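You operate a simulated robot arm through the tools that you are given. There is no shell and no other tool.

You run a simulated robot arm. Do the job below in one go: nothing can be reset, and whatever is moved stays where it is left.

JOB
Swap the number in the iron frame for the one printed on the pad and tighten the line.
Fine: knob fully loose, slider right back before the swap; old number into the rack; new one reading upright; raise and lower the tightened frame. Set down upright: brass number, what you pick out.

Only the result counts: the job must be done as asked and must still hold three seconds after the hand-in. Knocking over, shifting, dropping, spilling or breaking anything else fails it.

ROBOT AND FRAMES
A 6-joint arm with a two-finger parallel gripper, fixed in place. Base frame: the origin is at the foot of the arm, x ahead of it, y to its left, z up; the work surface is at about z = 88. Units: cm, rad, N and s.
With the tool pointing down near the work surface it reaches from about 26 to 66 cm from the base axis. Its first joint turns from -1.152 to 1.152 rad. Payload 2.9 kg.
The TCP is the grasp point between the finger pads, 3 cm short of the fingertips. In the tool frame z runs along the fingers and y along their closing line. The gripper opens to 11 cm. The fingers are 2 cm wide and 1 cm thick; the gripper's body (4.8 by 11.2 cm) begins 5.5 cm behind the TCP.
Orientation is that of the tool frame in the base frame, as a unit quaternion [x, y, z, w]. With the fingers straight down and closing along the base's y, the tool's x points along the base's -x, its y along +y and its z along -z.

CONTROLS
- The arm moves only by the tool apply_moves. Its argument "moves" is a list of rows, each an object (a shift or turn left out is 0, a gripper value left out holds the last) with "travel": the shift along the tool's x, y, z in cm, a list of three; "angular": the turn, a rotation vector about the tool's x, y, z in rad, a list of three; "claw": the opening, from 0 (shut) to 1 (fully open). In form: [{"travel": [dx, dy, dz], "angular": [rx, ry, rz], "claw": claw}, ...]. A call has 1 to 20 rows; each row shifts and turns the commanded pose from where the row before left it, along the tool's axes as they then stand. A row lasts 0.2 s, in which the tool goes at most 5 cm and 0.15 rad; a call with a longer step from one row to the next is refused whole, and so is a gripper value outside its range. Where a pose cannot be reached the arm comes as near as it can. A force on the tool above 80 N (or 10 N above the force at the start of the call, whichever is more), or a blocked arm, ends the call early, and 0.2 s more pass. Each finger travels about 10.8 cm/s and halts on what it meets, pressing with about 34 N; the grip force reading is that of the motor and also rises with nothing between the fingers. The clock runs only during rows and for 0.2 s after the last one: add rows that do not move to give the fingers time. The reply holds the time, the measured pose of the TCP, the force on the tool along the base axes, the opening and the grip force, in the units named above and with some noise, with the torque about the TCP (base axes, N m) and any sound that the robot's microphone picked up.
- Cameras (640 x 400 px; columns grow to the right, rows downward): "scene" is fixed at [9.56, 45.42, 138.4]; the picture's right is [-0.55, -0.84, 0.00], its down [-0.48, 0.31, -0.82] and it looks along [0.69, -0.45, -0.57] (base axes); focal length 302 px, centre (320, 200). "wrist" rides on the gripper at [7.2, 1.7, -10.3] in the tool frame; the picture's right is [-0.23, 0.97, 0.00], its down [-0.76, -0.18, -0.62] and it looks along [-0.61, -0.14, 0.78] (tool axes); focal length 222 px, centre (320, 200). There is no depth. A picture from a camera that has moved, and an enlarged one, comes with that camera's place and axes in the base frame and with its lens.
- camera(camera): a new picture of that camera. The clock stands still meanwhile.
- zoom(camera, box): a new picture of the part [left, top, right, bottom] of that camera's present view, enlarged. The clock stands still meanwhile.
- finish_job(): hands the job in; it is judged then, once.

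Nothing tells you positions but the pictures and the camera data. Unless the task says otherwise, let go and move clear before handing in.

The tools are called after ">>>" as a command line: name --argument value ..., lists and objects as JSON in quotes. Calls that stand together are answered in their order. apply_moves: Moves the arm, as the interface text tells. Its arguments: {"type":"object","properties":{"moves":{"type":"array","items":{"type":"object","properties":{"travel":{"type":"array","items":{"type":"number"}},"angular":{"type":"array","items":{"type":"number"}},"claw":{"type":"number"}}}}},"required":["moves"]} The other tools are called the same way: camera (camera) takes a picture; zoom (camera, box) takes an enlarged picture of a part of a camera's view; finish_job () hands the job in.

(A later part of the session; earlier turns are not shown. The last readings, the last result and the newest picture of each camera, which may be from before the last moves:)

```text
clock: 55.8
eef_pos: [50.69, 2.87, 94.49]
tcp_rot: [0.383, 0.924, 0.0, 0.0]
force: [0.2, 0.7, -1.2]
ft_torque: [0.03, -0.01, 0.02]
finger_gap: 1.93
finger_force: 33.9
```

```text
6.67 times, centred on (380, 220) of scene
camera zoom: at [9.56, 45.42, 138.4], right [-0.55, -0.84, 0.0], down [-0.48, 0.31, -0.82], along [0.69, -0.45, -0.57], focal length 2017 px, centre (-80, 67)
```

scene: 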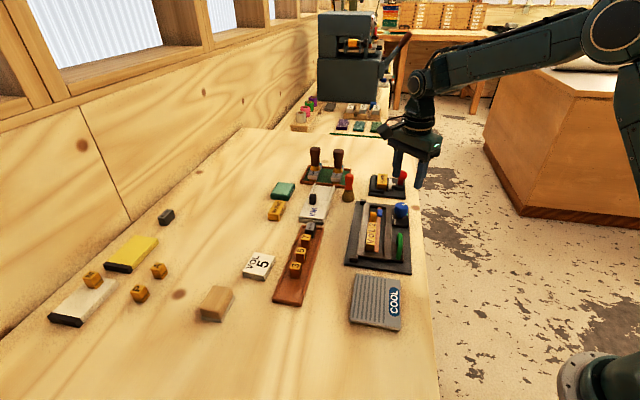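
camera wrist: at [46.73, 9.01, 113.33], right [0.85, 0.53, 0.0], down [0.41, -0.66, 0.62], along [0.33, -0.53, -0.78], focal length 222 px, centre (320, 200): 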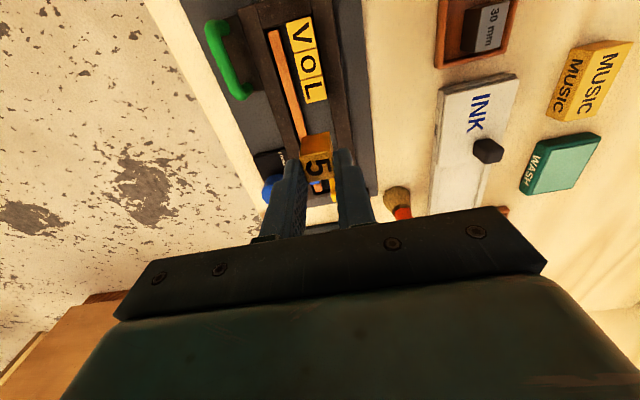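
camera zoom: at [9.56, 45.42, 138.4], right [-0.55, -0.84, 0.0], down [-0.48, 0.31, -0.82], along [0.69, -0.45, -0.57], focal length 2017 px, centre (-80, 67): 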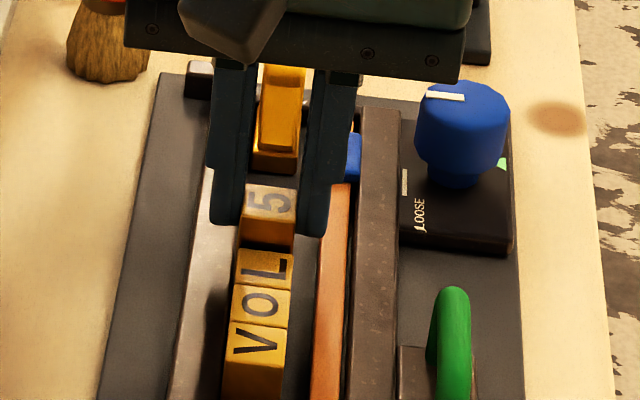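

>>> apply_moves --moves '[{"travel": [0, 0, 0.5]}, {"travel": [0, 0, 0.45]}, {}]'

```text
clock: 56.6
eef_pos: [50.83, 2.94, 93.86]
tcp_rot: [0.383, 0.924, 0.001, 0.003]
force: [2.5, -0.9, 29.6]
ft_torque: [0.17, -0.26, -0.02]
finger_gap: 1.93
finger_force: 34.0
```

Contact came about 0.5 cm earlier than expected, so the tile is probably catching an edge. I'll lift slightly and inspect the alignment.

>>> apply_moves --moves '[{"travel": [0, 0, -0.6]}, {}]'

>>> zoom --camera "wrist" --box '[270, 80, 380, 190]'

>>> zoom --camera "scene" --box '[355, 205, 395, 245]'

```text
clock: 57.2
eef_pos: [50.57, 2.77, 94.05]
tcp_rot: [0.383, 0.924, -0.001, -0.003]
force: [-1.1, 0.2, -0.5]
ft_torque: [0.01, 0.01, 0.0]
finger_gap: 1.9
finger_force: 34.2
```

```text
3.64 times, centred on (325, 135) of wrist
camera zoom: at [46.72, 9.22, 104.44], right [0.85, 0.53, 0.0], down [0.42, -0.66, 0.62], along [0.33, -0.53, -0.78], focal length 808 px, centre (302, 436)
```

zoom: 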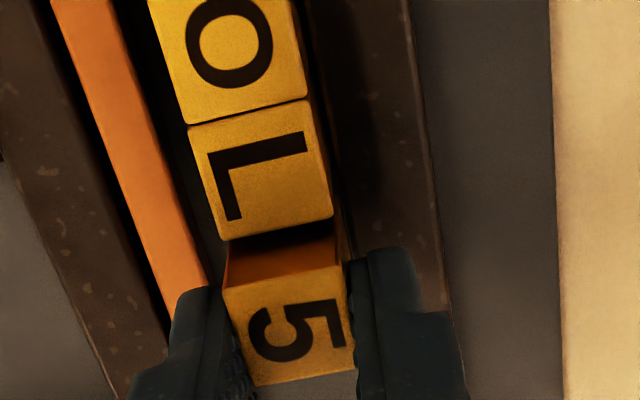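

```text
10.00 times, centred on (375, 225) of scene
camera zoom: at [9.56, 45.42, 138.4], right [-0.55, -0.84, 0.0], down [-0.48, 0.31, -0.82], along [0.69, -0.45, -0.57], focal length 3025 px, centre (-230, -50)
```

zoom: 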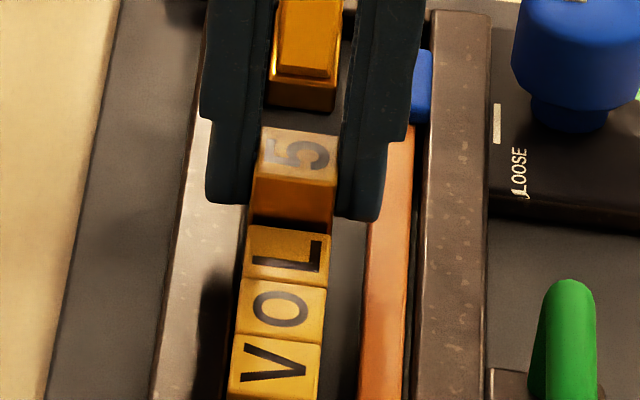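

The tile was catching the left bar's top edge since the old tile had been pressed flush against it. I'll shift 0.35 cm toward the copper strip and lower again in small steps.

>>> apply_moves --moves '[{"travel": [0, -0.35, 0]}, {}, {"travel": [0, 0, 0.25]}, {}]'

>>> zoom --camera "wrist" --box '[270, 80, 380, 190]'

```text
clock: 58.2
eef_pos: [50.36, 2.66, 93.97]
tcp_rot: [0.383, 0.924, 0.0, 0.0]
force: [1.0, 0.1, -1.2]
ft_torque: [0.0, 0.01, -0.03]
finger_gap: 1.9
finger_force: 34.3
```

```text
3.64 times, centred on (325, 135) of wrist
camera zoom: at [46.5, 8.94, 104.32], right [0.85, 0.53, 0.0], down [0.41, -0.66, 0.62], along [0.33, -0.53, -0.78], focal length 808 px, centre (302, 436)
```

zoom: 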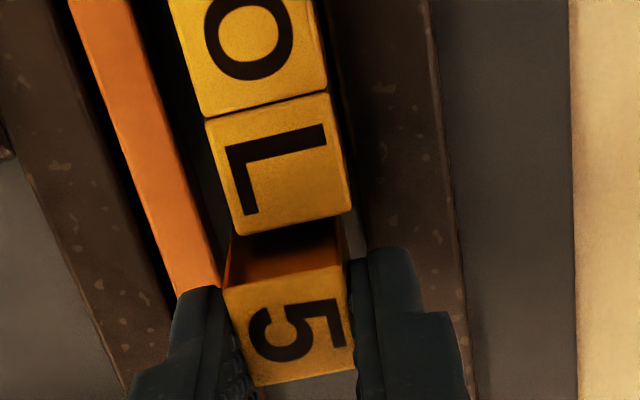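

>>> apply_moves --moves '[{"travel": [0, 0, 0.25]}, {"travel": [0, 0, 0.15]}, {}]'

```text
clock: 59.0
eef_pos: [50.45, 2.67, 93.58]
tcp_rot: [0.383, 0.924, 0.0, 0.0]
force: [0.0, -0.4, -0.1]
ft_torque: [-0.02, 0.03, 0.02]
finger_gap: 1.92
finger_force: 34.4
```

No contact now where it previously caught. Continuing down.

>>> apply_moves --moves '[{"travel": [0, 0, 0.25]}, {}]'

>>> zoom --camera "wrist" --box '[270, 80, 380, 190]'

>>> zoom --camera "scene" --box '[355, 205, 395, 245]'

```text
clock: 59.6
eef_pos: [50.38, 2.64, 93.35]
tcp_rot: [0.383, 0.924, 0.0, 0.0]
force: [0.5, 0.2, -1.3]
ft_torque: [0.0, -0.01, -0.01]
finger_gap: 1.92
finger_force: 34.3
```

```text
3.64 times, centred on (325, 135) of wrist
camera zoom: at [46.52, 8.91, 103.65], right [0.85, 0.53, 0.0], down [0.41, -0.66, 0.62], along [0.33, -0.53, -0.78], focal length 808 px, centre (302, 436)
```

zoom: 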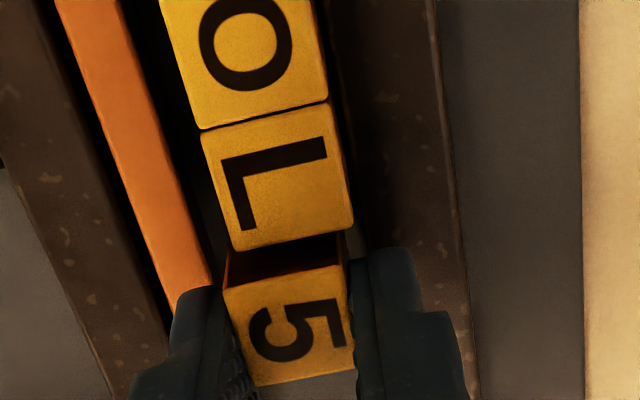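

```text
10.00 times, centred on (375, 225) of scene
camera zoom: at [9.56, 45.42, 138.4], right [-0.55, -0.84, 0.0], down [-0.48, 0.31, -0.82], along [0.69, -0.45, -0.57], focal length 3025 px, centre (-230, -50)
```

zoom: 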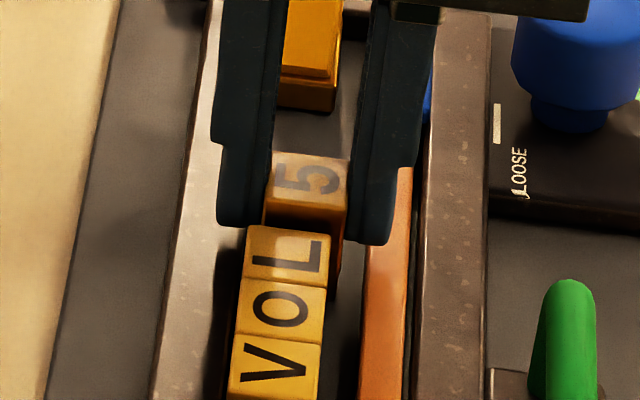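

>>> apply_moves --moves '[{"travel": [0, 0, 0.2]}, {}]'

```text
clock: 60.2
eef_pos: [50.48, 2.64, 93.11]
tcp_rot: [0.383, 0.924, 0.0, -0.001]
force: [-0.3, 0.0, -0.8]
ft_torque: [-0.01, 0.03, 0.05]
finger_gap: 1.94
finger_force: 33.4
```

>>> apply_moves --moves '[{"travel": [0, 0, 0.12]}, {}]'

```text
clock: 60.8
eef_pos: [50.32, 2.54, 93.01]
tcp_rot: [0.383, 0.924, 0.001, 0.0]
force: [0.5, -0.6, -1.6]
ft_torque: [-0.02, 0.01, 0.0]
finger_gap: 1.91
finger_force: 33.6
```

>>> apply_moves --moves '[{"travel": [0, 0, 0.1]}, {}]'

>>> zoom --camera "scene" --box '[355, 205, 395, 245]'

>>> zoom --camera "wrist" --box '[270, 80, 380, 190]'

```text
clock: 61.4
eef_pos: [50.37, 2.43, 92.89]
tcp_rot: [0.383, 0.924, 0.0, 0.0]
force: [0.5, -0.2, -1.6]
ft_torque: [0.0, -0.02, 0.0]
finger_gap: 1.92
finger_force: 34.5
```

```text
10.00 times, centred on (375, 225) of scene
camera zoom: at [9.56, 45.42, 138.4], right [-0.55, -0.84, 0.0], down [-0.48, 0.31, -0.82], along [0.69, -0.45, -0.57], focal length 3025 px, centre (-230, -50)
```

zoom: 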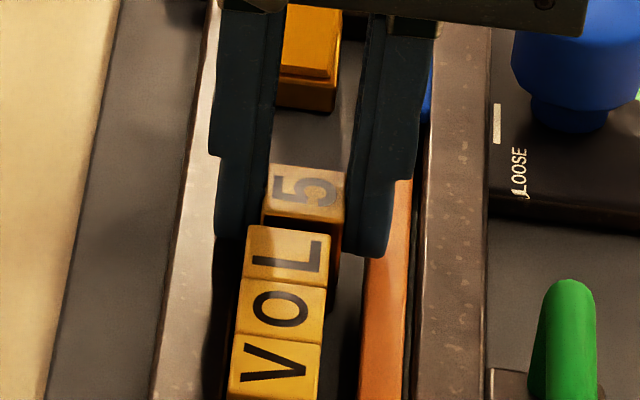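

```text
3.64 times, centred on (325, 135) of wrist
camera zoom: at [46.55, 8.92, 103.24], right [0.85, 0.53, 0.0], down [0.41, -0.66, 0.62], along [0.33, -0.53, -0.78], focal length 808 px, centre (302, 436)
```

zoom: 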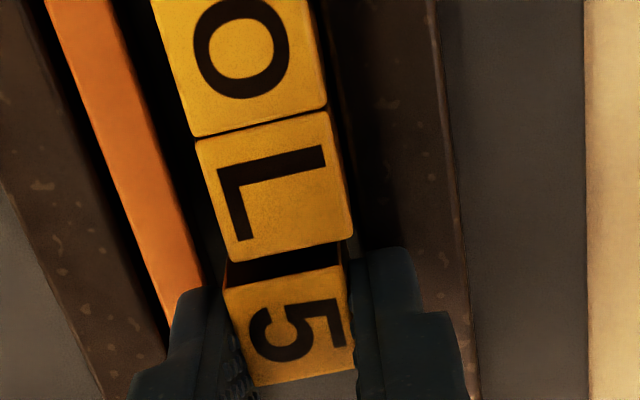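

>>> apply_moves --moves '[{"travel": [0, 0, 0.08]}, {}]'

```text
clock: 62.0
eef_pos: [50.42, 2.58, 92.78]
tcp_rot: [0.383, 0.924, 0.001, 0.0]
force: [-0.6, 0.2, -0.7]
ft_torque: [0.02, 0.0, 0.0]
finger_gap: 1.94
finger_force: 33.6
```

>>> apply_moves --moves '[{"travel": [0, 0, 0.08]}, {}]'

```text
clock: 62.6
eef_pos: [50.35, 2.62, 92.86]
tcp_rot: [0.382, 0.924, -0.001, 0.0]
force: [-1.9, 0.5, 7.0]
ft_torque: [-0.03, 0.08, 0.01]
finger_gap: 1.9
finger_force: 33.7
```

Contact at 7 N: floor reached. I'll relax slightly and open gently.

>>> apply_moves --moves '[{"travel": [0, 0, -0.06]}, {"claw": 0.2}, {"claw": 0.23}, {"claw": 0.23}, {}]'

>>> zoom --camera "wrist" --box '[270, 80, 380, 190]'

>>> zoom --camera "scene" --box '[355, 205, 395, 245]'

```text
clock: 63.8
eef_pos: [50.45, 2.6, 92.74]
tcp_rot: [0.383, 0.924, 0.0, 0.001]
force: [0.4, 0.1, -0.4]
ft_torque: [0.02, -0.01, -0.01]
finger_gap: 2.5
finger_force: 0.1
```

```text
3.64 times, centred on (325, 135) of wrist
camera zoom: at [46.56, 8.9, 103.15], right [0.85, 0.53, 0.0], down [0.41, -0.66, 0.62], along [0.33, -0.53, -0.78], focal length 808 px, centre (302, 436)
```

zoom: 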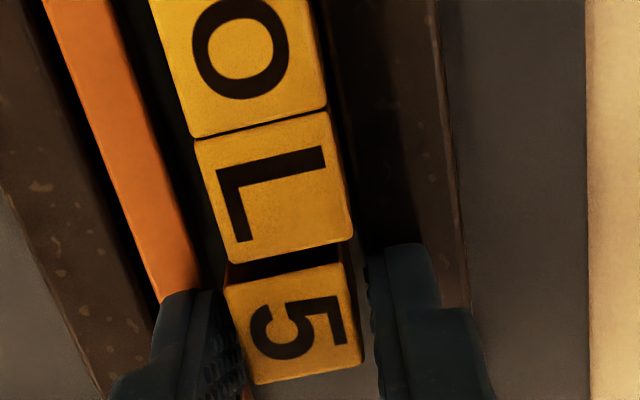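

```text
10.00 times, centred on (375, 225) of scene
camera zoom: at [9.56, 45.42, 138.4], right [-0.55, -0.84, 0.0], down [-0.48, 0.31, -0.82], along [0.69, -0.45, -0.57], focal length 3025 px, centre (-230, -50)
```

zoom: 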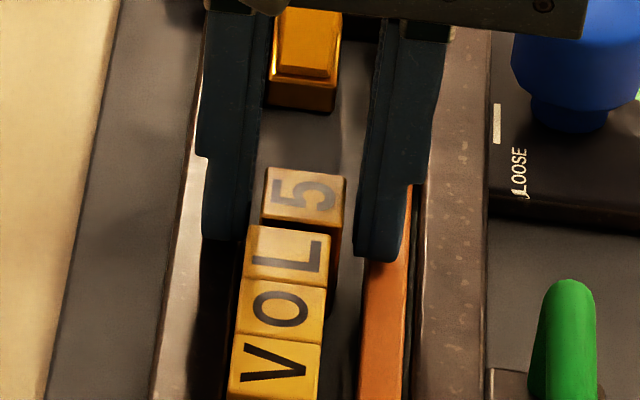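

The "5" stands in the channel next to the L, slightly offset. I'll re-grip lightly and nudge it toward the bar and against the L for a tidy line.

>>> apply_moves --moves '[{"claw": 0.17}, {"claw": 0.14}, {}, {"travel": [0.1, 0.1, 0]}, {"travel": [0.05, 0.05, 0]}, {}]'

>>> zoom --camera "wrist" --box '[270, 80, 380, 190]'

```text
clock: 65.2
eef_pos: [50.43, 2.9, 92.84]
tcp_rot: [0.382, 0.924, 0.0, 0.0]
force: [-0.1, 0.6, 0.2]
ft_torque: [0.01, -0.02, 0.01]
finger_gap: 1.91
finger_force: 34.2
```

```text
3.64 times, centred on (325, 135) of wrist
camera zoom: at [46.57, 9.12, 103.17], right [0.85, 0.53, 0.0], down [0.41, -0.66, 0.62], along [0.33, -0.53, -0.78], focal length 808 px, centre (302, 436)
```

zoom: 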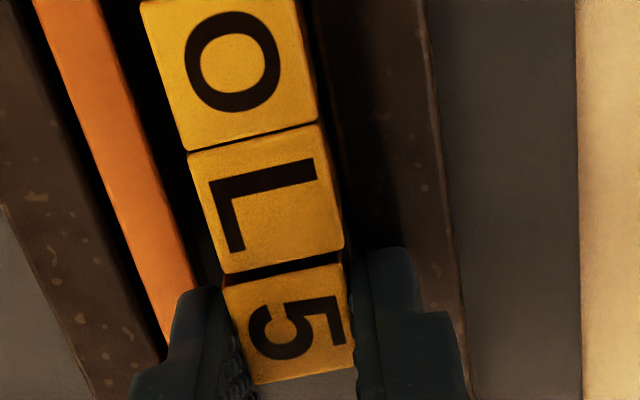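

>>> apply_moves --moves '[{"travel": [0.07, 0.06, 0]}, {}]'

>>> zoom --camera "wrist" --box '[270, 80, 380, 190]'

```text
clock: 65.8
eef_pos: [50.5, 2.94, 92.79]
tcp_rot: [0.383, 0.924, 0.0, 0.0]
force: [-0.8, 0.2, -0.1]
ft_torque: [0.01, 0.04, 0.02]
finger_gap: 1.9
finger_force: 34.1
```

```text
3.64 times, centred on (325, 135) of wrist
camera zoom: at [46.58, 9.23, 103.17], right [0.85, 0.53, 0.0], down [0.41, -0.66, 0.62], along [0.33, -0.53, -0.78], focal length 808 px, centre (302, 436)
```

zoom: 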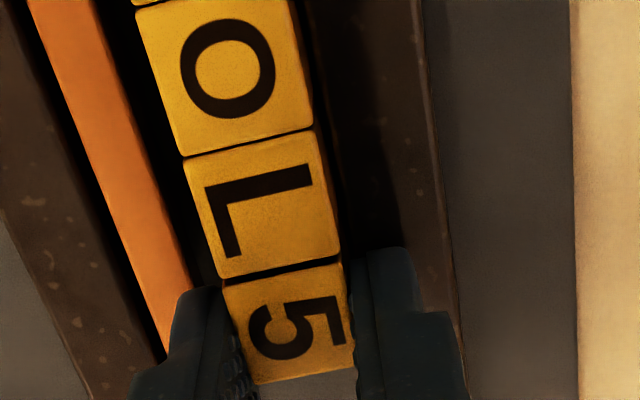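

The line VOL5 is nicely closed up. Releasing and rising.

>>> apply_moves --moves '[{"claw": 0.19}, {"claw": 0.22}, {"claw": 0.22}, {"travel": [0, 0, -1.5]}, {"travel": [0, 0, -4]}, {"travel": [0, 0, -4.5], "claw": 0.4}, {}]'

>>> camera --camera "wrist"

>>> zoom --camera "wrist" --box '[250, 60, 390, 200]'

>>> zoom --camera "scene" --box '[345, 190, 415, 250]'

```text
clock: 67.4
eef_pos: [50.42, 3.02, 102.85]
tcp_rot: [0.383, 0.924, 0.0, 0.001]
force: [0.2, 0.0, 0.9]
ft_torque: [-0.02, 0.04, 0.01]
finger_gap: 4.42
finger_force: 0.1
```

```text
taken
camera wrist: at [46.53, 9.33, 113.22], right [0.85, 0.53, 0.0], down [0.41, -0.66, 0.62], along [0.33, -0.53, -0.78], focal length 222 px, centre (320, 200)
```

wrist: 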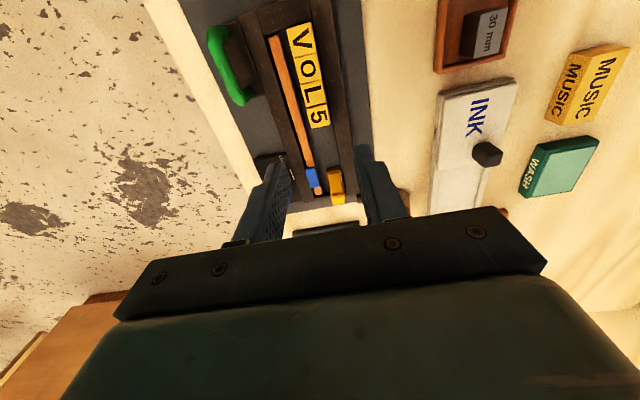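

```text
2.86 times, centred on (320, 130) of wrist
camera zoom: at [46.53, 9.33, 113.22], right [0.85, 0.53, 0.0], down [0.41, -0.66, 0.62], along [0.33, -0.53, -0.78], focal length 635 px, centre (320, 400)
```

zoom: 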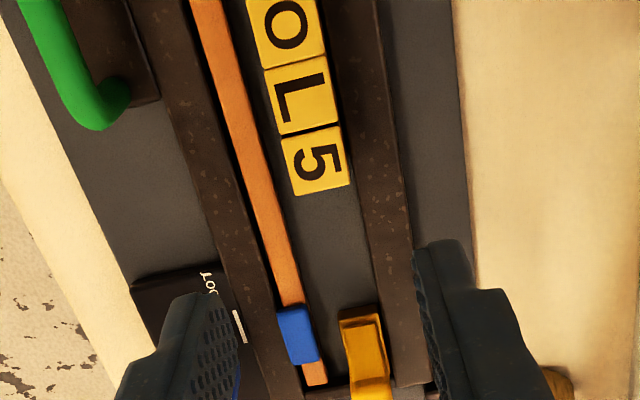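

```text
6.67 times, centred on (380, 220) of scene
camera zoom: at [9.56, 45.42, 138.4], right [-0.55, -0.84, 0.0], down [-0.48, 0.31, -0.82], along [0.69, -0.45, -0.57], focal length 2017 px, centre (-80, 67)
```

zoom: 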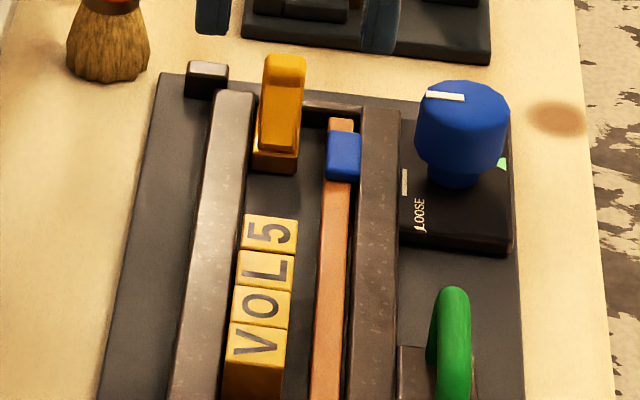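

VOL5 stands properly. Now I'll go to the slider tab at about (57.3, -3.8) and bring it forward to the line.

>>> apply_moves --moves '[{"travel": [-3.22, 0, 0]}, {"travel": [-3.22, 0, 0]}, {"travel": [-3.22, 0.03, 0]}, {"travel": [0, 0, 3.0]}, {"travel": [0, 0, 3.0]}, {"travel": [0, 0, 2.7], "claw": 0.35}, {}, {}]'

>>> zoom --camera "wrist" --box '[260, 90, 400, 200]'

>>> zoom --camera "scene" --box '[340, 170, 420, 230]'

```text
clock: 69.2
eef_pos: [57.36, -3.89, 94.07]
tcp_rot: [0.383, 0.924, -0.001, 0.001]
force: [-0.9, -0.3, -0.3]
ft_torque: [0.01, 0.01, 0.0]
finger_gap: 3.85
finger_force: 0.0
```

```text
3.64 times, centred on (330, 145) of wrist
camera zoom: at [53.5, 2.42, 104.41], right [0.85, 0.53, 0.0], down [0.41, -0.66, 0.62], along [0.33, -0.53, -0.78], focal length 808 px, centre (284, 400)
```

zoom: 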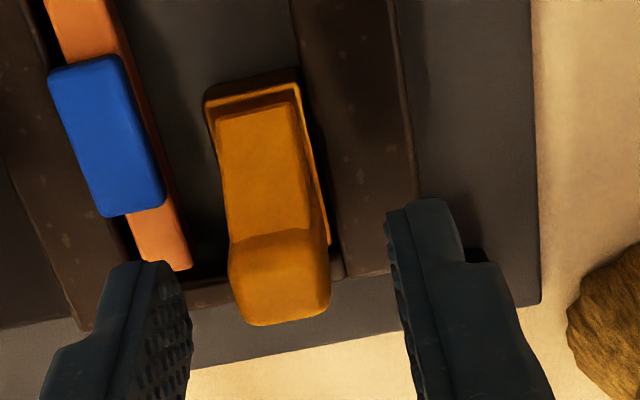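

```text
6.67 times, centred on (380, 200) of scene
camera zoom: at [9.56, 45.42, 138.4], right [-0.55, -0.84, 0.0], down [-0.48, 0.31, -0.82], along [0.69, -0.45, -0.57], focal length 2017 px, centre (-80, 200)
```

zoom: 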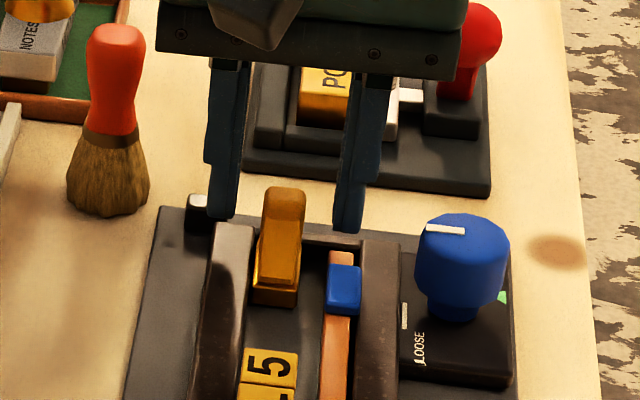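

The tab is centred. Closing and sliding it forward toward the line.

>>> apply_moves --moves '[{"claw": 0.25}, {"claw": 0.12}, {"claw": 0.1}, {}, {"travel": [0.5, 0, 0]}, {"travel": [0.5, 0, 0]}, {"travel": [0.5, 0, 0]}, {"travel": [0.5, 0, 0]}, {"travel": [0.5, 0, 0]}, {"travel": [0.5, 0, 0]}, {}]'

>>> zoom --camera "scene" --box '[340, 180, 420, 240]'

```text
clock: 71.6
eef_pos: [55.27, -1.68, 93.94]
tcp_rot: [0.382, 0.924, 0.0, 0.0]
force: [6.5, 5.6, -6.8]
ft_torque: [-0.36, -0.62, -0.04]
finger_gap: 1.66
finger_force: 45.8
```

```text
6.67 times, centred on (380, 210) of scene
camera zoom: at [9.59, 45.44, 138.39], right [-0.55, -0.84, 0.0], down [-0.48, 0.31, -0.82], along [0.69, -0.45, -0.57], focal length 2017 px, centre (-80, 133)
```

zoom: 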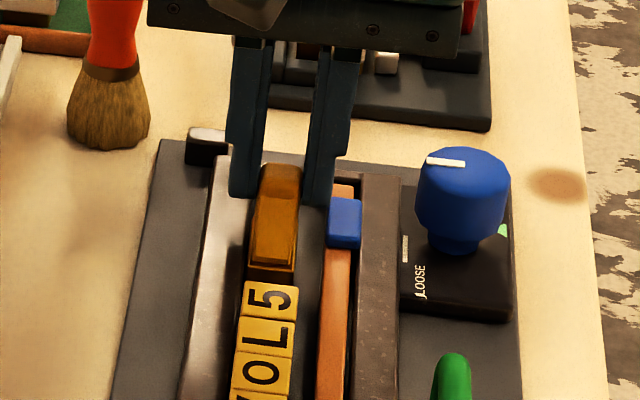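

>>> apply_moves --moves '[{"travel": [0.5, 0.03, 0]}, {"travel": [0.5, 0, 0]}, {"travel": [0.5, 0, 0]}, {"travel": [0.5, 0, 0]}, {"travel": [0.4, 0, 0]}, {}]'

>>> zoom --camera "wrist" --box '[260, 80, 400, 190]'

```text
clock: 73.0
eef_pos: [53.58, 0.0, 94.12]
tcp_rot: [0.381, 0.924, 0.0, 0.0]
force: [7.1, 7.7, -9.6]
ft_torque: [0.19, -0.22, -0.05]
finger_gap: 1.66
finger_force: 44.8
```

```text
3.64 times, centred on (330, 135) of wrist
camera zoom: at [49.6, 6.31, 104.43], right [0.85, 0.53, 0.0], down [0.41, -0.66, 0.62], along [0.33, -0.53, -0.78], focal length 808 px, centre (284, 436)
```

zoom: 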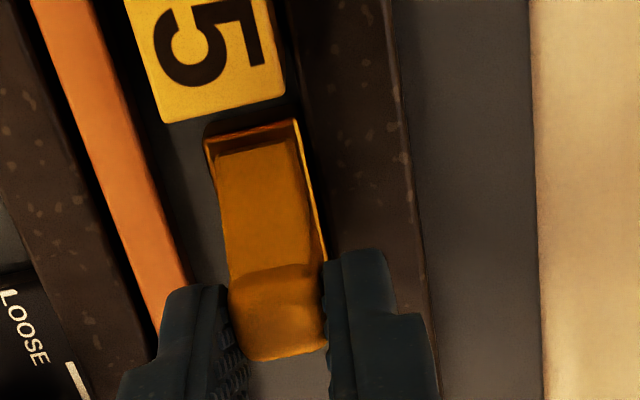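

>>> apply_moves --moves '[{"travel": [0.25, 0.05, 0]}, {"travel": [0.2, 0, 0]}, {}]'

>>> zoom --camera "wrist" --box '[260, 80, 400, 190]'

```text
clock: 73.8
eef_pos: [53.18, 0.38, 94.02]
tcp_rot: [0.382, 0.924, -0.001, 0.0]
force: [2.1, 2.4, -6.8]
ft_torque: [0.08, -0.09, -0.04]
finger_gap: 1.65
finger_force: 45.1
```

```text
3.64 times, centred on (330, 135) of wrist
camera zoom: at [49.33, 6.62, 104.43], right [0.85, 0.53, 0.0], down [0.41, -0.66, 0.62], along [0.33, -0.53, -0.78], focal length 808 px, centre (284, 436)
```

zoom: 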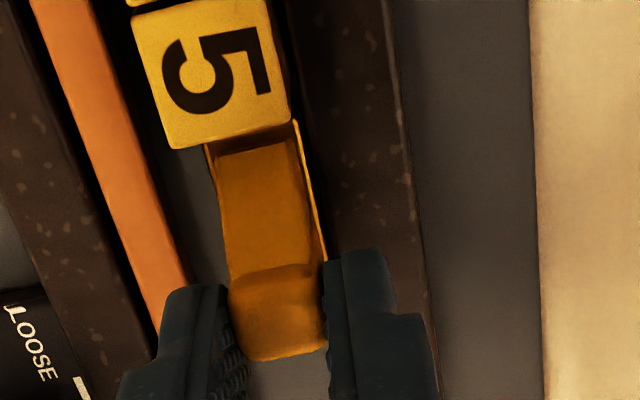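

>>> apply_moves --moves '[{"travel": [0.3, 0, 0]}, {}]'

>>> zoom --camera "wrist" --box '[260, 80, 400, 190]'

```text
clock: 74.4
eef_pos: [52.98, 0.52, 94.01]
tcp_rot: [0.383, 0.924, 0.0, -0.001]
force: [1.0, 0.0, -3.5]
ft_torque: [0.11, 0.1, -0.06]
finger_gap: 1.65
finger_force: 45.1
```

```text
3.64 times, centred on (330, 135) of wrist
camera zoom: at [49.11, 6.84, 104.43], right [0.85, 0.53, 0.0], down [0.41, -0.66, 0.62], along [0.33, -0.53, -0.78], focal length 808 px, centre (284, 436)
```

zoom: 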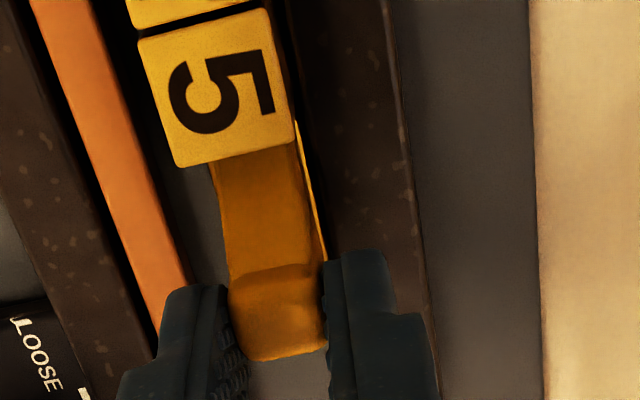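

>>> apply_moves --moves '[{"travel": [0.15, 0, 0]}, {}]'

>>> zoom --camera "wrist" --box '[260, 70, 400, 180]'

```text
clock: 75.0
eef_pos: [52.91, 0.66, 94.03]
tcp_rot: [0.382, 0.924, 0.0, 0.0]
force: [-0.3, -2.4, -1.6]
ft_torque: [-0.06, -0.02, 0.02]
finger_gap: 1.65
finger_force: 45.1
```

```text
3.64 times, centred on (330, 125) of wrist
camera zoom: at [48.99, 6.94, 104.43], right [0.85, 0.53, 0.0], down [0.41, -0.66, 0.62], along [0.33, -0.53, -0.78], focal length 808 px, centre (284, 473)
```

zoom: 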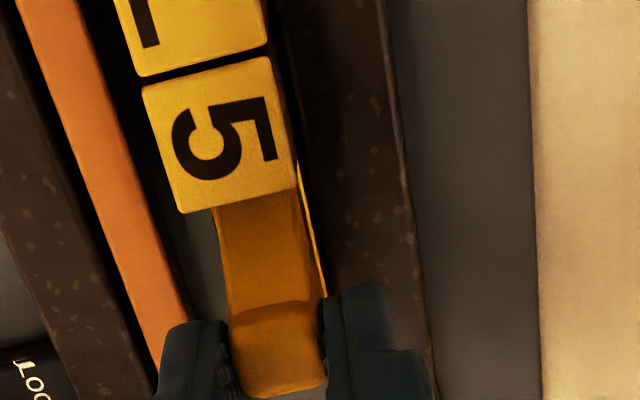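

>>> apply_moves --moves '[{"travel": [0.12, 0, 0]}, {}]'

>>> zoom --camera "wrist" --box '[260, 70, 400, 180]'

```text
clock: 75.6
eef_pos: [52.86, 0.7, 94.12]
tcp_rot: [0.383, 0.924, 0.0, 0.0]
force: [-0.6, -2.5, -2.7]
ft_torque: [-0.24, -0.23, -0.01]
finger_gap: 1.66
finger_force: 44.9
```

```text
3.64 times, centred on (330, 125) of wrist
camera zoom: at [48.91, 7.02, 104.43], right [0.85, 0.53, 0.0], down [0.41, -0.66, 0.62], along [0.33, -0.53, -0.78], focal length 808 px, centre (284, 473)
```

zoom: 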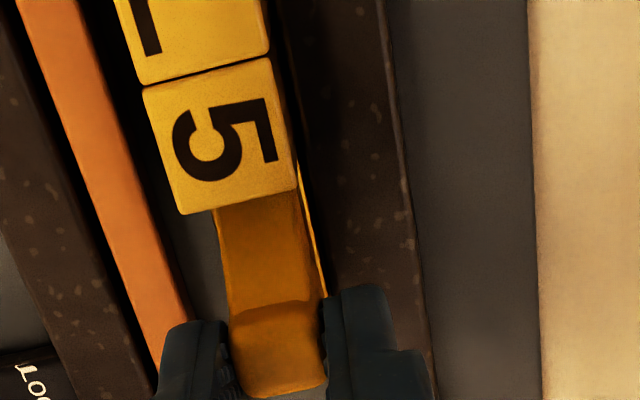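

The slider is now pushing the 5 up to the L. A little more until it bears firmly.

>>> apply_moves --moves '[{"travel": [0.1, 0, 0]}, {}]'

>>> zoom --camera "wrist" --box '[260, 30, 400, 180]'

```text
clock: 76.2
eef_pos: [52.75, 0.66, 94.15]
tcp_rot: [0.384, 0.923, 0.0, 0.0]
force: [5.7, -8.2, -3.0]
ft_torque: [0.43, 0.53, 0.1]
finger_gap: 1.65
finger_force: 45.1
```

```text
2.67 times, centred on (330, 105) of wrist
camera zoom: at [48.89, 7.05, 104.43], right [0.85, 0.53, 0.0], down [0.41, -0.66, 0.62], along [0.33, -0.53, -0.78], focal length 592 px, centre (293, 453)
```

zoom: 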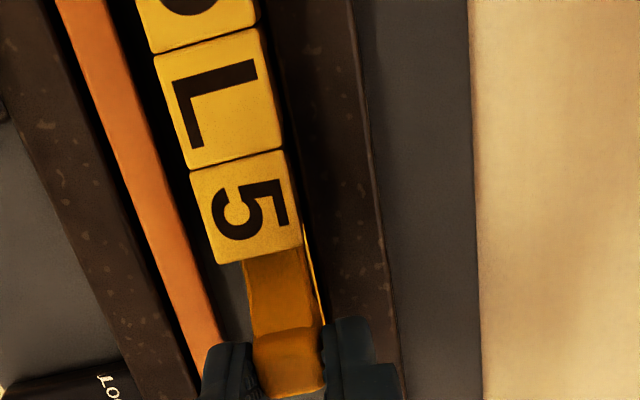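

>>> apply_moves --moves '[{"travel": [0.1, 0, 0]}, {}]'

```text
clock: 76.8
eef_pos: [52.85, 0.72, 94.04]
tcp_rot: [0.383, 0.924, -0.001, 0.0]
force: [10.4, -15.0, -6.1]
ft_torque: [-0.06, 0.01, 0.09]
finger_gap: 1.69
finger_force: 44.8
```

The line resists firmly (18 N), so it's snug. I'll relax most of the push, open, and rise.

>>> apply_moves --moves '[{"travel": [-0.13, 0, 0]}, {}, {"claw": 0.22}, {"claw": 0.3}, {"claw": 0.3}, {"travel": [0, 0, -2.0]}, {"travel": [0, 0, -3.5]}, {"travel": [0, 0, -4.0]}, {}]'

>>> camera --camera "wrist"

>>> zoom --camera "scene" --box '[345, 190, 415, 250]'

```text
clock: 78.8
eef_pos: [52.72, 0.63, 103.63]
tcp_rot: [0.382, 0.924, 0.0, 0.0]
force: [0.3, -0.4, 0.4]
ft_torque: [0.01, 0.02, 0.0]
finger_gap: 3.32
finger_force: 0.0
```

```text
taken
camera wrist: at [48.84, 7.01, 114.03], right [0.85, 0.53, 0.0], down [0.41, -0.66, 0.62], along [0.33, -0.53, -0.78], focal length 222 px, centre (320, 200)
```

wrist: 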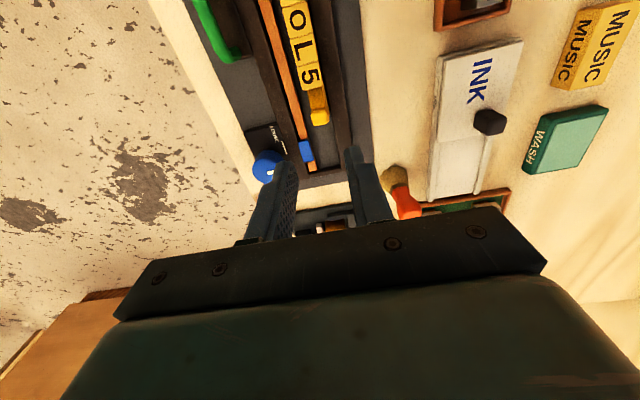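

```text
6.67 times, centred on (380, 220) of scene
camera zoom: at [9.56, 45.42, 138.4], right [-0.55, -0.84, 0.0], down [-0.48, 0.31, -0.82], along [0.69, -0.45, -0.57], focal length 2017 px, centre (-80, 67)
```

zoom: 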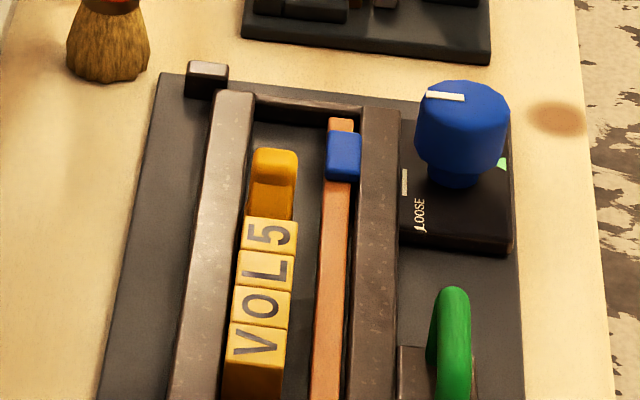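

The slider sits against the 5. Next I'll go back to the knob, rotated for a full clockwise turn, and grip it.

>>> apply_moves --moves '[{"travel": [-1.95, -3.49, 0], "claw": 0.5}, {"travel": [-1.96, -3.49, 0]}, {"angular": [0, 0, -0.142]}, {"angular": [0, 0, -0.142]}, {"angular": [0, 0, -0.142]}, {"angular": [0, 0, -0.142]}, {"angular": [0, 0, -0.142]}, {"angular": [0, 0, -0.142]}, {"angular": [0, 0, -0.142]}, {"angular": [0, 0, -0.142]}, {"angular": [0, 0, -0.142]}, {"angular": [0, 0, -0.142]}, {"angular": [0, 0, -0.142]}, {"angular": [0, 0, -0.142]}, {"angular": [0, 0, -0.142]}, {"angular": [0, 0, -0.142]}, {}, {}]'

>>> zoom --camera "wrist" --box '[260, 70, 400, 170]'

```text
clock: 82.6
eef_pos: [50.75, -6.91, 103.61]
tcp_rot: [-0.566, 0.824, 0.0, 0.0]
force: [0.4, 0.5, -1.4]
ft_torque: [-0.04, -0.01, -0.01]
finger_gap: 5.48
finger_force: 0.0
```

```text
4.00 times, centred on (330, 120) of wrist
camera zoom: at [46.45, -13.12, 113.95], right [-0.83, 0.56, 0.0], down [0.44, 0.65, 0.62], along [0.35, 0.52, -0.78], focal length 888 px, centre (280, 520)
```

zoom: 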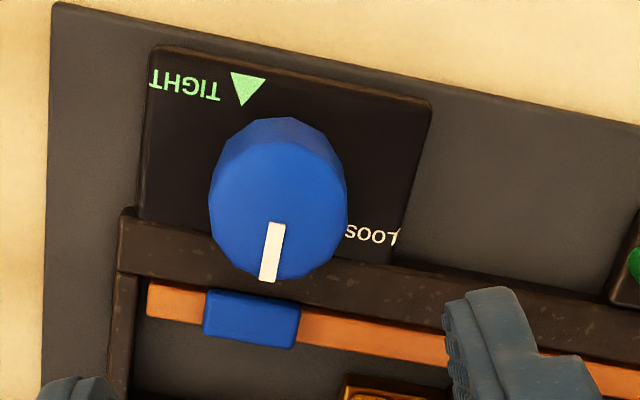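

Knob centre at (50.6, -7.0), matching the TCP. Descending and gripping.

>>> apply_moves --moves '[{"travel": [0, 0, 3.0]}, {"travel": [0, 0, 3.0]}, {"travel": [0, 0, 3.1]}, {}, {"claw": 0.35}, {"claw": 0.25}, {"claw": 0.2}, {}]'

```text
clock: 84.4
eef_pos: [50.58, -7.0, 94.52]
tcp_rot: [-0.567, 0.824, 0.001, 0.0]
force: [3.3, -0.2, -4.7]
ft_torque: [-0.14, -0.09, -0.04]
finger_gap: 3.29
finger_force: 44.9
```

Gripped cleanly. Turning clockwise toward TIGHT in stages.

>>> apply_moves --moves '[{"angular": [0, 0, 0.14]}, {"angular": [0, 0, 0.14]}, {"angular": [0, 0, 0.14]}, {"angular": [0, 0, 0.14]}, {"angular": [0, 0, 0.14]}, {"angular": [0, 0, 0.14]}, {}]'

>>> zoom --camera "scene" --box '[345, 190, 415, 250]'

```text
clock: 86.0
eef_pos: [50.62, -6.99, 94.6]
tcp_rot: [-0.179, 0.984, 0.0, -0.001]
force: [-1.2, -3.4, -0.2]
ft_torque: [-0.09, -0.09, -0.05]
finger_gap: 3.27
finger_force: 44.7
```

```text
6.67 times, centred on (380, 220) of scene
camera zoom: at [9.56, 45.41, 138.4], right [-0.55, -0.84, 0.0], down [-0.48, 0.31, -0.82], along [0.69, -0.45, -0.57], focal length 2017 px, centre (-80, 67)
```

zoom: 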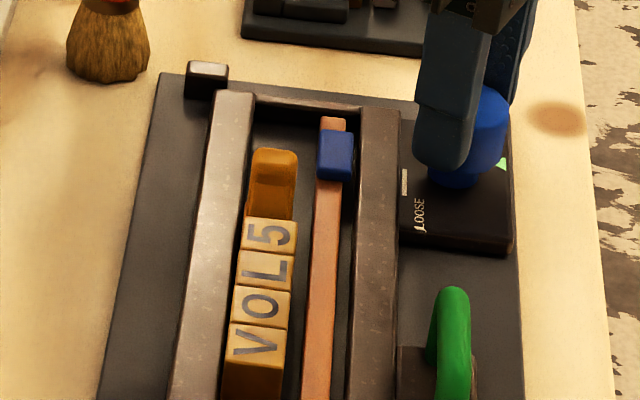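

The copper strip is advancing toward the tiles. Continuing.

>>> apply_moves --moves '[{"angular": [0, 0, 0.14]}, {"angular": [0, 0, 0.14]}, {"angular": [0, 0, 0.14]}, {"angular": [0, 0, 0.14]}, {"angular": [0, 0, 0.14]}, {"angular": [0, 0, 0.14]}, {}]'

>>> zoom --camera "scene" --box '[345, 190, 415, 250]'

```text
clock: 87.6
eef_pos: [50.61, -6.85, 94.52]
tcp_rot: [0.236, 0.972, 0.0, 0.0]
force: [-1.5, 1.0, 3.6]
ft_torque: [0.1, 0.16, 0.0]
finger_gap: 3.28
finger_force: 44.9
```

```text
6.67 times, centred on (380, 220) of scene
camera zoom: at [9.55, 45.43, 138.4], right [-0.55, -0.84, 0.0], down [-0.48, 0.31, -0.82], along [0.69, -0.45, -0.57], focal length 2017 px, centre (-80, 67)
```

zoom: 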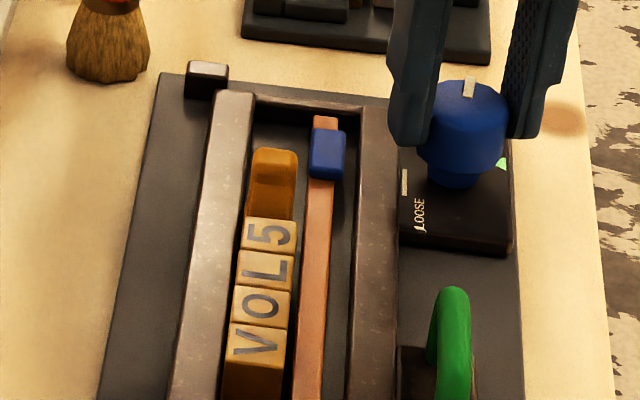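

Going well, about 96° of the 152° done. Continuing with attention to torque.

>>> apply_moves --moves '[{"angular": [0, 0, 0.14]}, {"angular": [0, 0, 0.14]}, {"angular": [0, 0, 0.14]}, {"angular": [0, 0, 0.12]}, {}]'

>>> zoom --camera "scene" --box '[345, 190, 415, 250]'

```text
clock: 88.8
eef_pos: [50.58, -6.87, 94.58]
tcp_rot: [0.487, 0.873, 0.0, 0.0]
force: [-3.4, 5.9, 8.4]
ft_torque: [0.3, 0.14, -0.02]
finger_gap: 3.28
finger_force: 44.8
```

```text
6.67 times, centred on (380, 220) of scene
camera zoom: at [9.54, 45.44, 138.4], right [-0.55, -0.84, 0.0], down [-0.48, 0.31, -0.82], along [0.69, -0.45, -0.57], focal length 2017 px, centre (-80, 67)
```

zoom: 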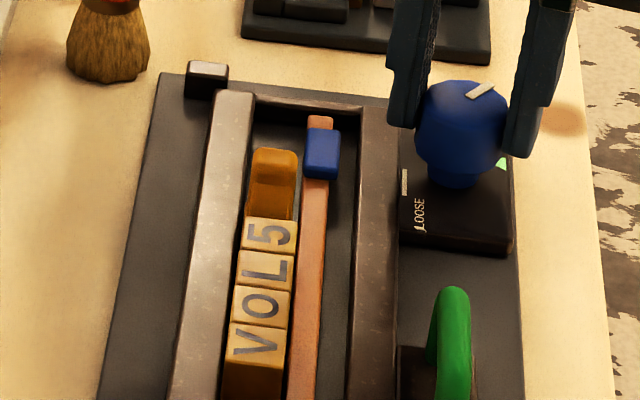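

>>> apply_moves --moves '[{"angular": [0, 0, 0.1]}, {"angular": [0, 0, 0.1]}, {"angular": [0, 0, 0.1]}, {}]'

>>> zoom --camera "scene" --box '[345, 190, 415, 250]'

```text
clock: 89.8
eef_pos: [50.65, -6.86, 94.45]
tcp_rot: [0.612, 0.791, 0.0, 0.001]
force: [-1.8, 8.0, 8.3]
ft_torque: [0.2, 0.01, 0.03]
finger_gap: 3.28
finger_force: 44.8
```

```text
6.67 times, centred on (380, 220) of scene
camera zoom: at [9.55, 45.44, 138.39], right [-0.55, -0.84, 0.0], down [-0.48, 0.31, -0.82], along [0.69, -0.45, -0.57], focal length 2017 px, centre (-80, 67)
```

zoom: 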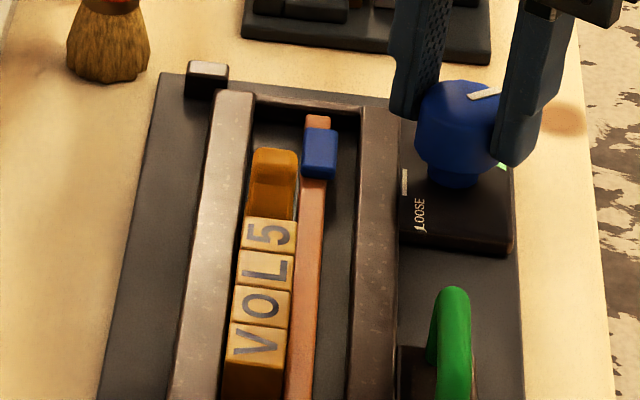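

>>> apply_moves --moves '[{"angular": [0, 0, 0.08]}, {"angular": [0, 0, 0.08]}, {}]'

>>> zoom --camera "wrist" --box '[260, 110, 400, 210]'

>>> zoom --camera "scene" --box '[345, 190, 415, 250]'

```text
clock: 90.6
eef_pos: [50.59, -6.88, 94.46]
tcp_rot: [0.673, 0.74, 0.001, 0.001]
force: [4.1, 3.7, 6.3]
ft_torque: [0.05, -0.12, 0.7]
finger_gap: 3.27
finger_force: 44.4
```

```text
4.00 times, centred on (330, 160) of wrist
camera zoom: at [51.65, 0.38, 104.86], right [0.99, -0.13, 0.0], down [-0.11, -0.77, 0.62], along [-0.08, -0.62, -0.78], focal length 888 px, centre (280, 360)
```

zoom: 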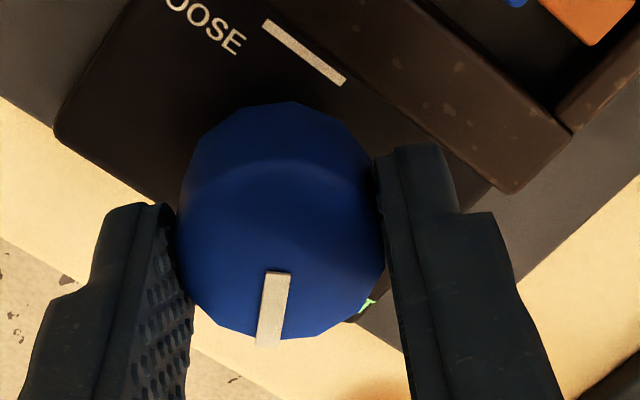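

```text
6.67 times, centred on (380, 220) of scene
camera zoom: at [9.56, 45.43, 138.4], right [-0.55, -0.84, 0.0], down [-0.48, 0.31, -0.82], along [0.69, -0.45, -0.57], focal length 2017 px, centre (-80, 67)
```

zoom: 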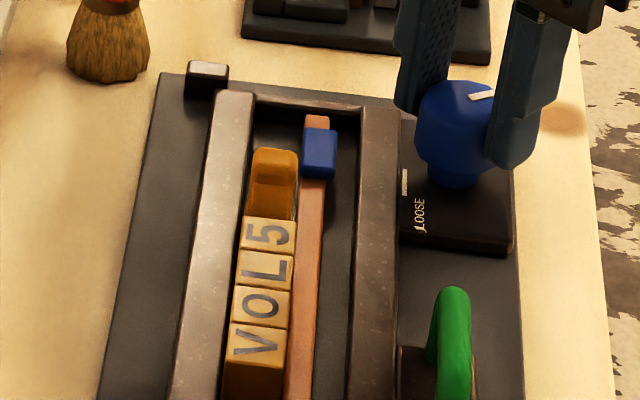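

Torque rose to 0.7 N·m with the pointer back on the TIGHT triangle (-104.5°): the line is clamped. I'll release the knob, rise and inspect the line.

>>> apply_moves --moves '[{"claw": 0.4}, {"claw": 0.5}, {"travel": [0, 0, -3]}, {"travel": [0, 0, -4]}, {"travel": [0, 0, -2]}, {"angular": [0, 0, -0.14]}, {"angular": [0, 0, -0.14]}, {"angular": [0, 0, -0.14]}, {"angular": [0, 0, -0.14]}, {"angular": [0, 0, -0.115]}, {}]'

>>> zoom --camera "wrist" --box '[240, 0, 400, 160]'

>>> zoom --camera "scene" --box '[345, 190, 415, 250]'

```text
clock: 93.0
eef_pos: [50.67, -6.98, 103.55]
tcp_rot: [0.389, 0.921, -0.001, 0.001]
force: [-0.9, -0.6, 0.1]
ft_torque: [0.02, 0.02, -0.02]
finger_gap: 5.49
finger_force: 0.0
```

```text
2.50 times, centred on (320, 80) of wrist
camera zoom: at [46.83, -0.6, 113.84], right [0.86, 0.52, 0.0], down [0.4, -0.67, 0.62], along [0.32, -0.53, -0.78], focal length 555 px, centre (320, 500)
```

zoom: 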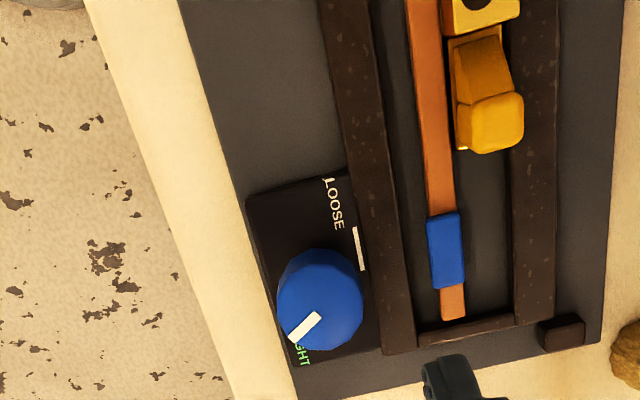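

```text
6.67 times, centred on (380, 220) of scene
camera zoom: at [9.56, 45.42, 138.4], right [-0.55, -0.84, 0.0], down [-0.48, 0.31, -0.82], along [0.69, -0.45, -0.57], focal length 2017 px, centre (-80, 67)
```

zoom: 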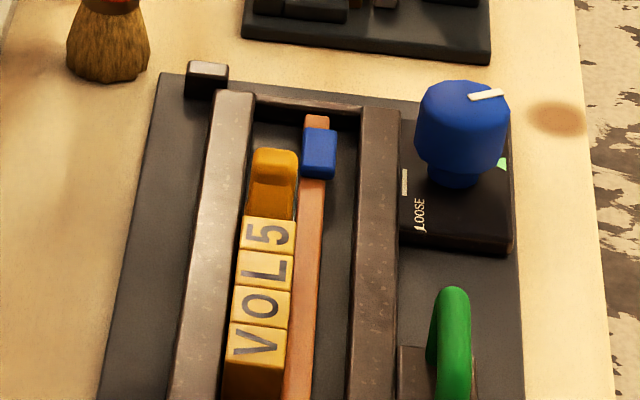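

The knob pointer, copper strip and tiles all look tightened as at the start. Next I'll move over the green handle to study how the frame lifts.

>>> apply_moves --moves '[{"travel": [4.48, 0.17, 0], "angular": [0, 0, -0.014]}, {"travel": [4.48, 0.17, 0]}, {"travel": [4.48, 0.17, 0]}, {}, {}]'

>>> camera --camera "wrist"

>>> zoom --camera "wrist" --box '[240, 60, 400, 200]'

>>> zoom --camera "scene" --box '[340, 220, 420, 280]'

```text
clock: 94.2
eef_pos: [41.45, 2.92, 103.49]
tcp_rot: [0.384, 0.923, 0.0, 0.0]
force: [0.1, 0.2, 0.3]
ft_torque: [0.03, 0.01, -0.03]
finger_gap: 5.51
finger_force: 0.0
```

```text
taken
camera wrist: at [37.68, 9.22, 113.84], right [0.85, 0.53, 0.0], down [0.41, -0.66, 0.62], along [0.33, -0.53, -0.78], focal length 222 px, centre (320, 200)
```

wrist: 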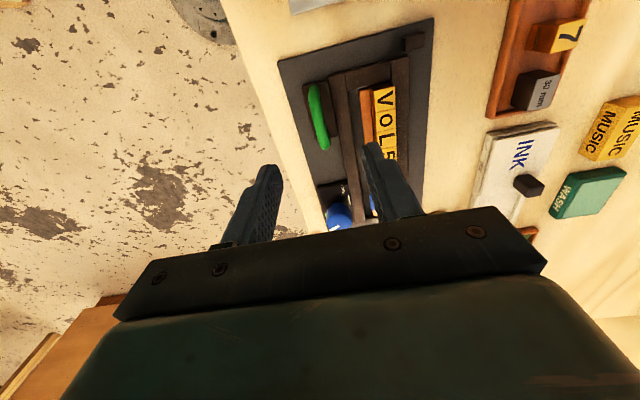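

```text
2.86 times, centred on (320, 130) of wrist
camera zoom: at [37.68, 9.22, 113.84], right [0.85, 0.53, 0.0], down [0.41, -0.66, 0.62], along [0.33, -0.53, -0.78], focal length 635 px, centre (320, 400)
```

zoom: 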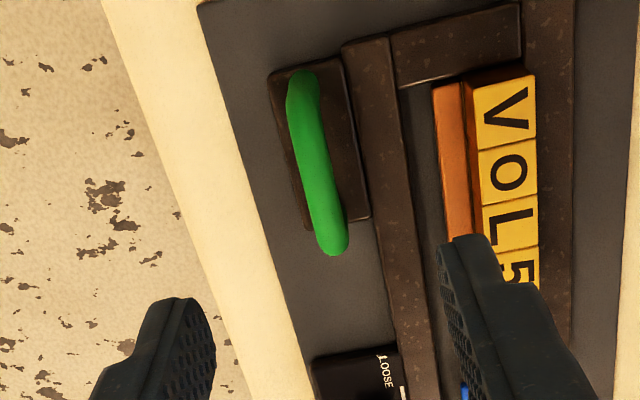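

```text
6.67 times, centred on (380, 250) of scene
camera zoom: at [9.56, 45.42, 138.4], right [-0.55, -0.84, 0.0], down [-0.48, 0.31, -0.82], along [0.69, -0.45, -0.57], focal length 2017 px, centre (-80, -133)
```

zoom: 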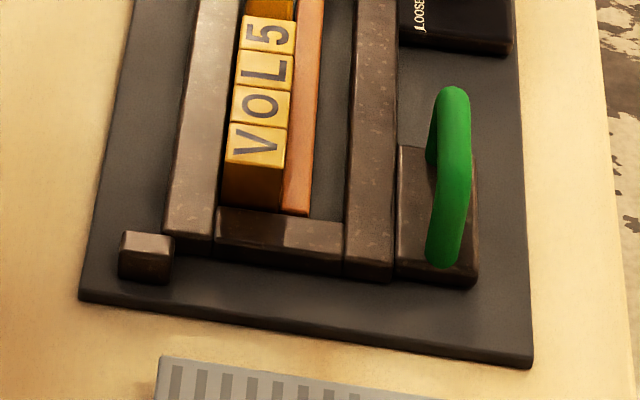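

The handle is an arch along the line direction, from about (39.6, 5.0) to (43.4, 1.2), bar top near z≈92.9. I'll descend and grip it at its middle.

>>> apply_moves --moves '[{"travel": [0.18, 0.03, 3.2], "claw": 0.36}, {"travel": [0, 0, 3.3]}, {"travel": [0, 0, 3.3]}, {}, {}]'

>>> zoom --camera "wrist" --box '[240, 60, 400, 200]'

>>> zoom --camera "scene" --box '[350, 190, 440, 270]'

```text
clock: 95.4
eef_pos: [41.36, 2.97, 93.78]
tcp_rot: [0.382, 0.924, 0.0, 0.0]
force: [1.0, -0.4, -0.1]
ft_torque: [0.02, -0.02, 0.0]
finger_gap: 3.95
finger_force: 0.0
```

```text
2.86 times, centred on (320, 130) of wrist
camera zoom: at [37.54, 9.38, 104.11], right [0.85, 0.53, 0.0], down [0.41, -0.66, 0.62], along [0.33, -0.53, -0.78], focal length 635 px, centre (320, 400)
```

zoom: 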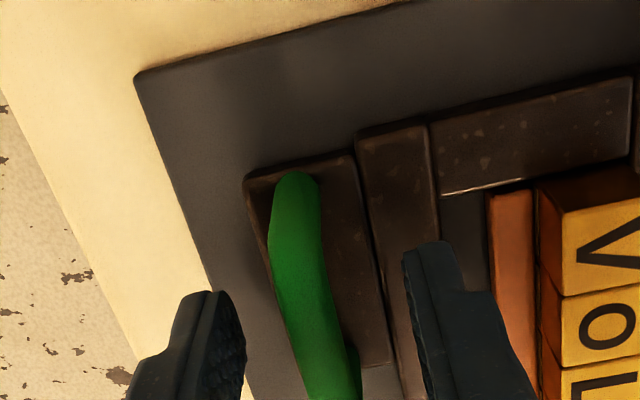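

```text
5.00 times, centred on (395, 230) of scene
camera zoom: at [9.56, 45.42, 138.4], right [-0.55, -0.84, 0.0], down [-0.48, 0.31, -0.82], along [0.69, -0.45, -0.57], focal length 1513 px, centre (-55, 50)
```

zoom: 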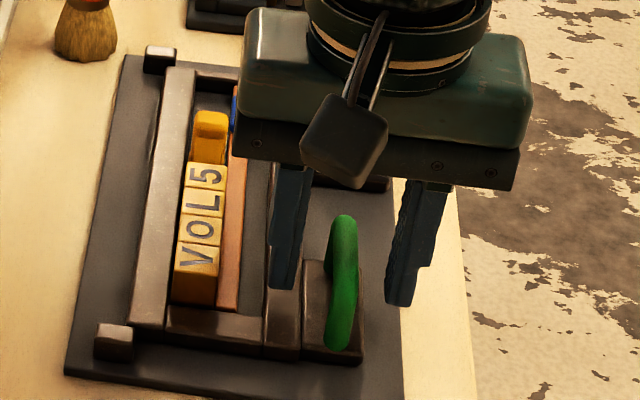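

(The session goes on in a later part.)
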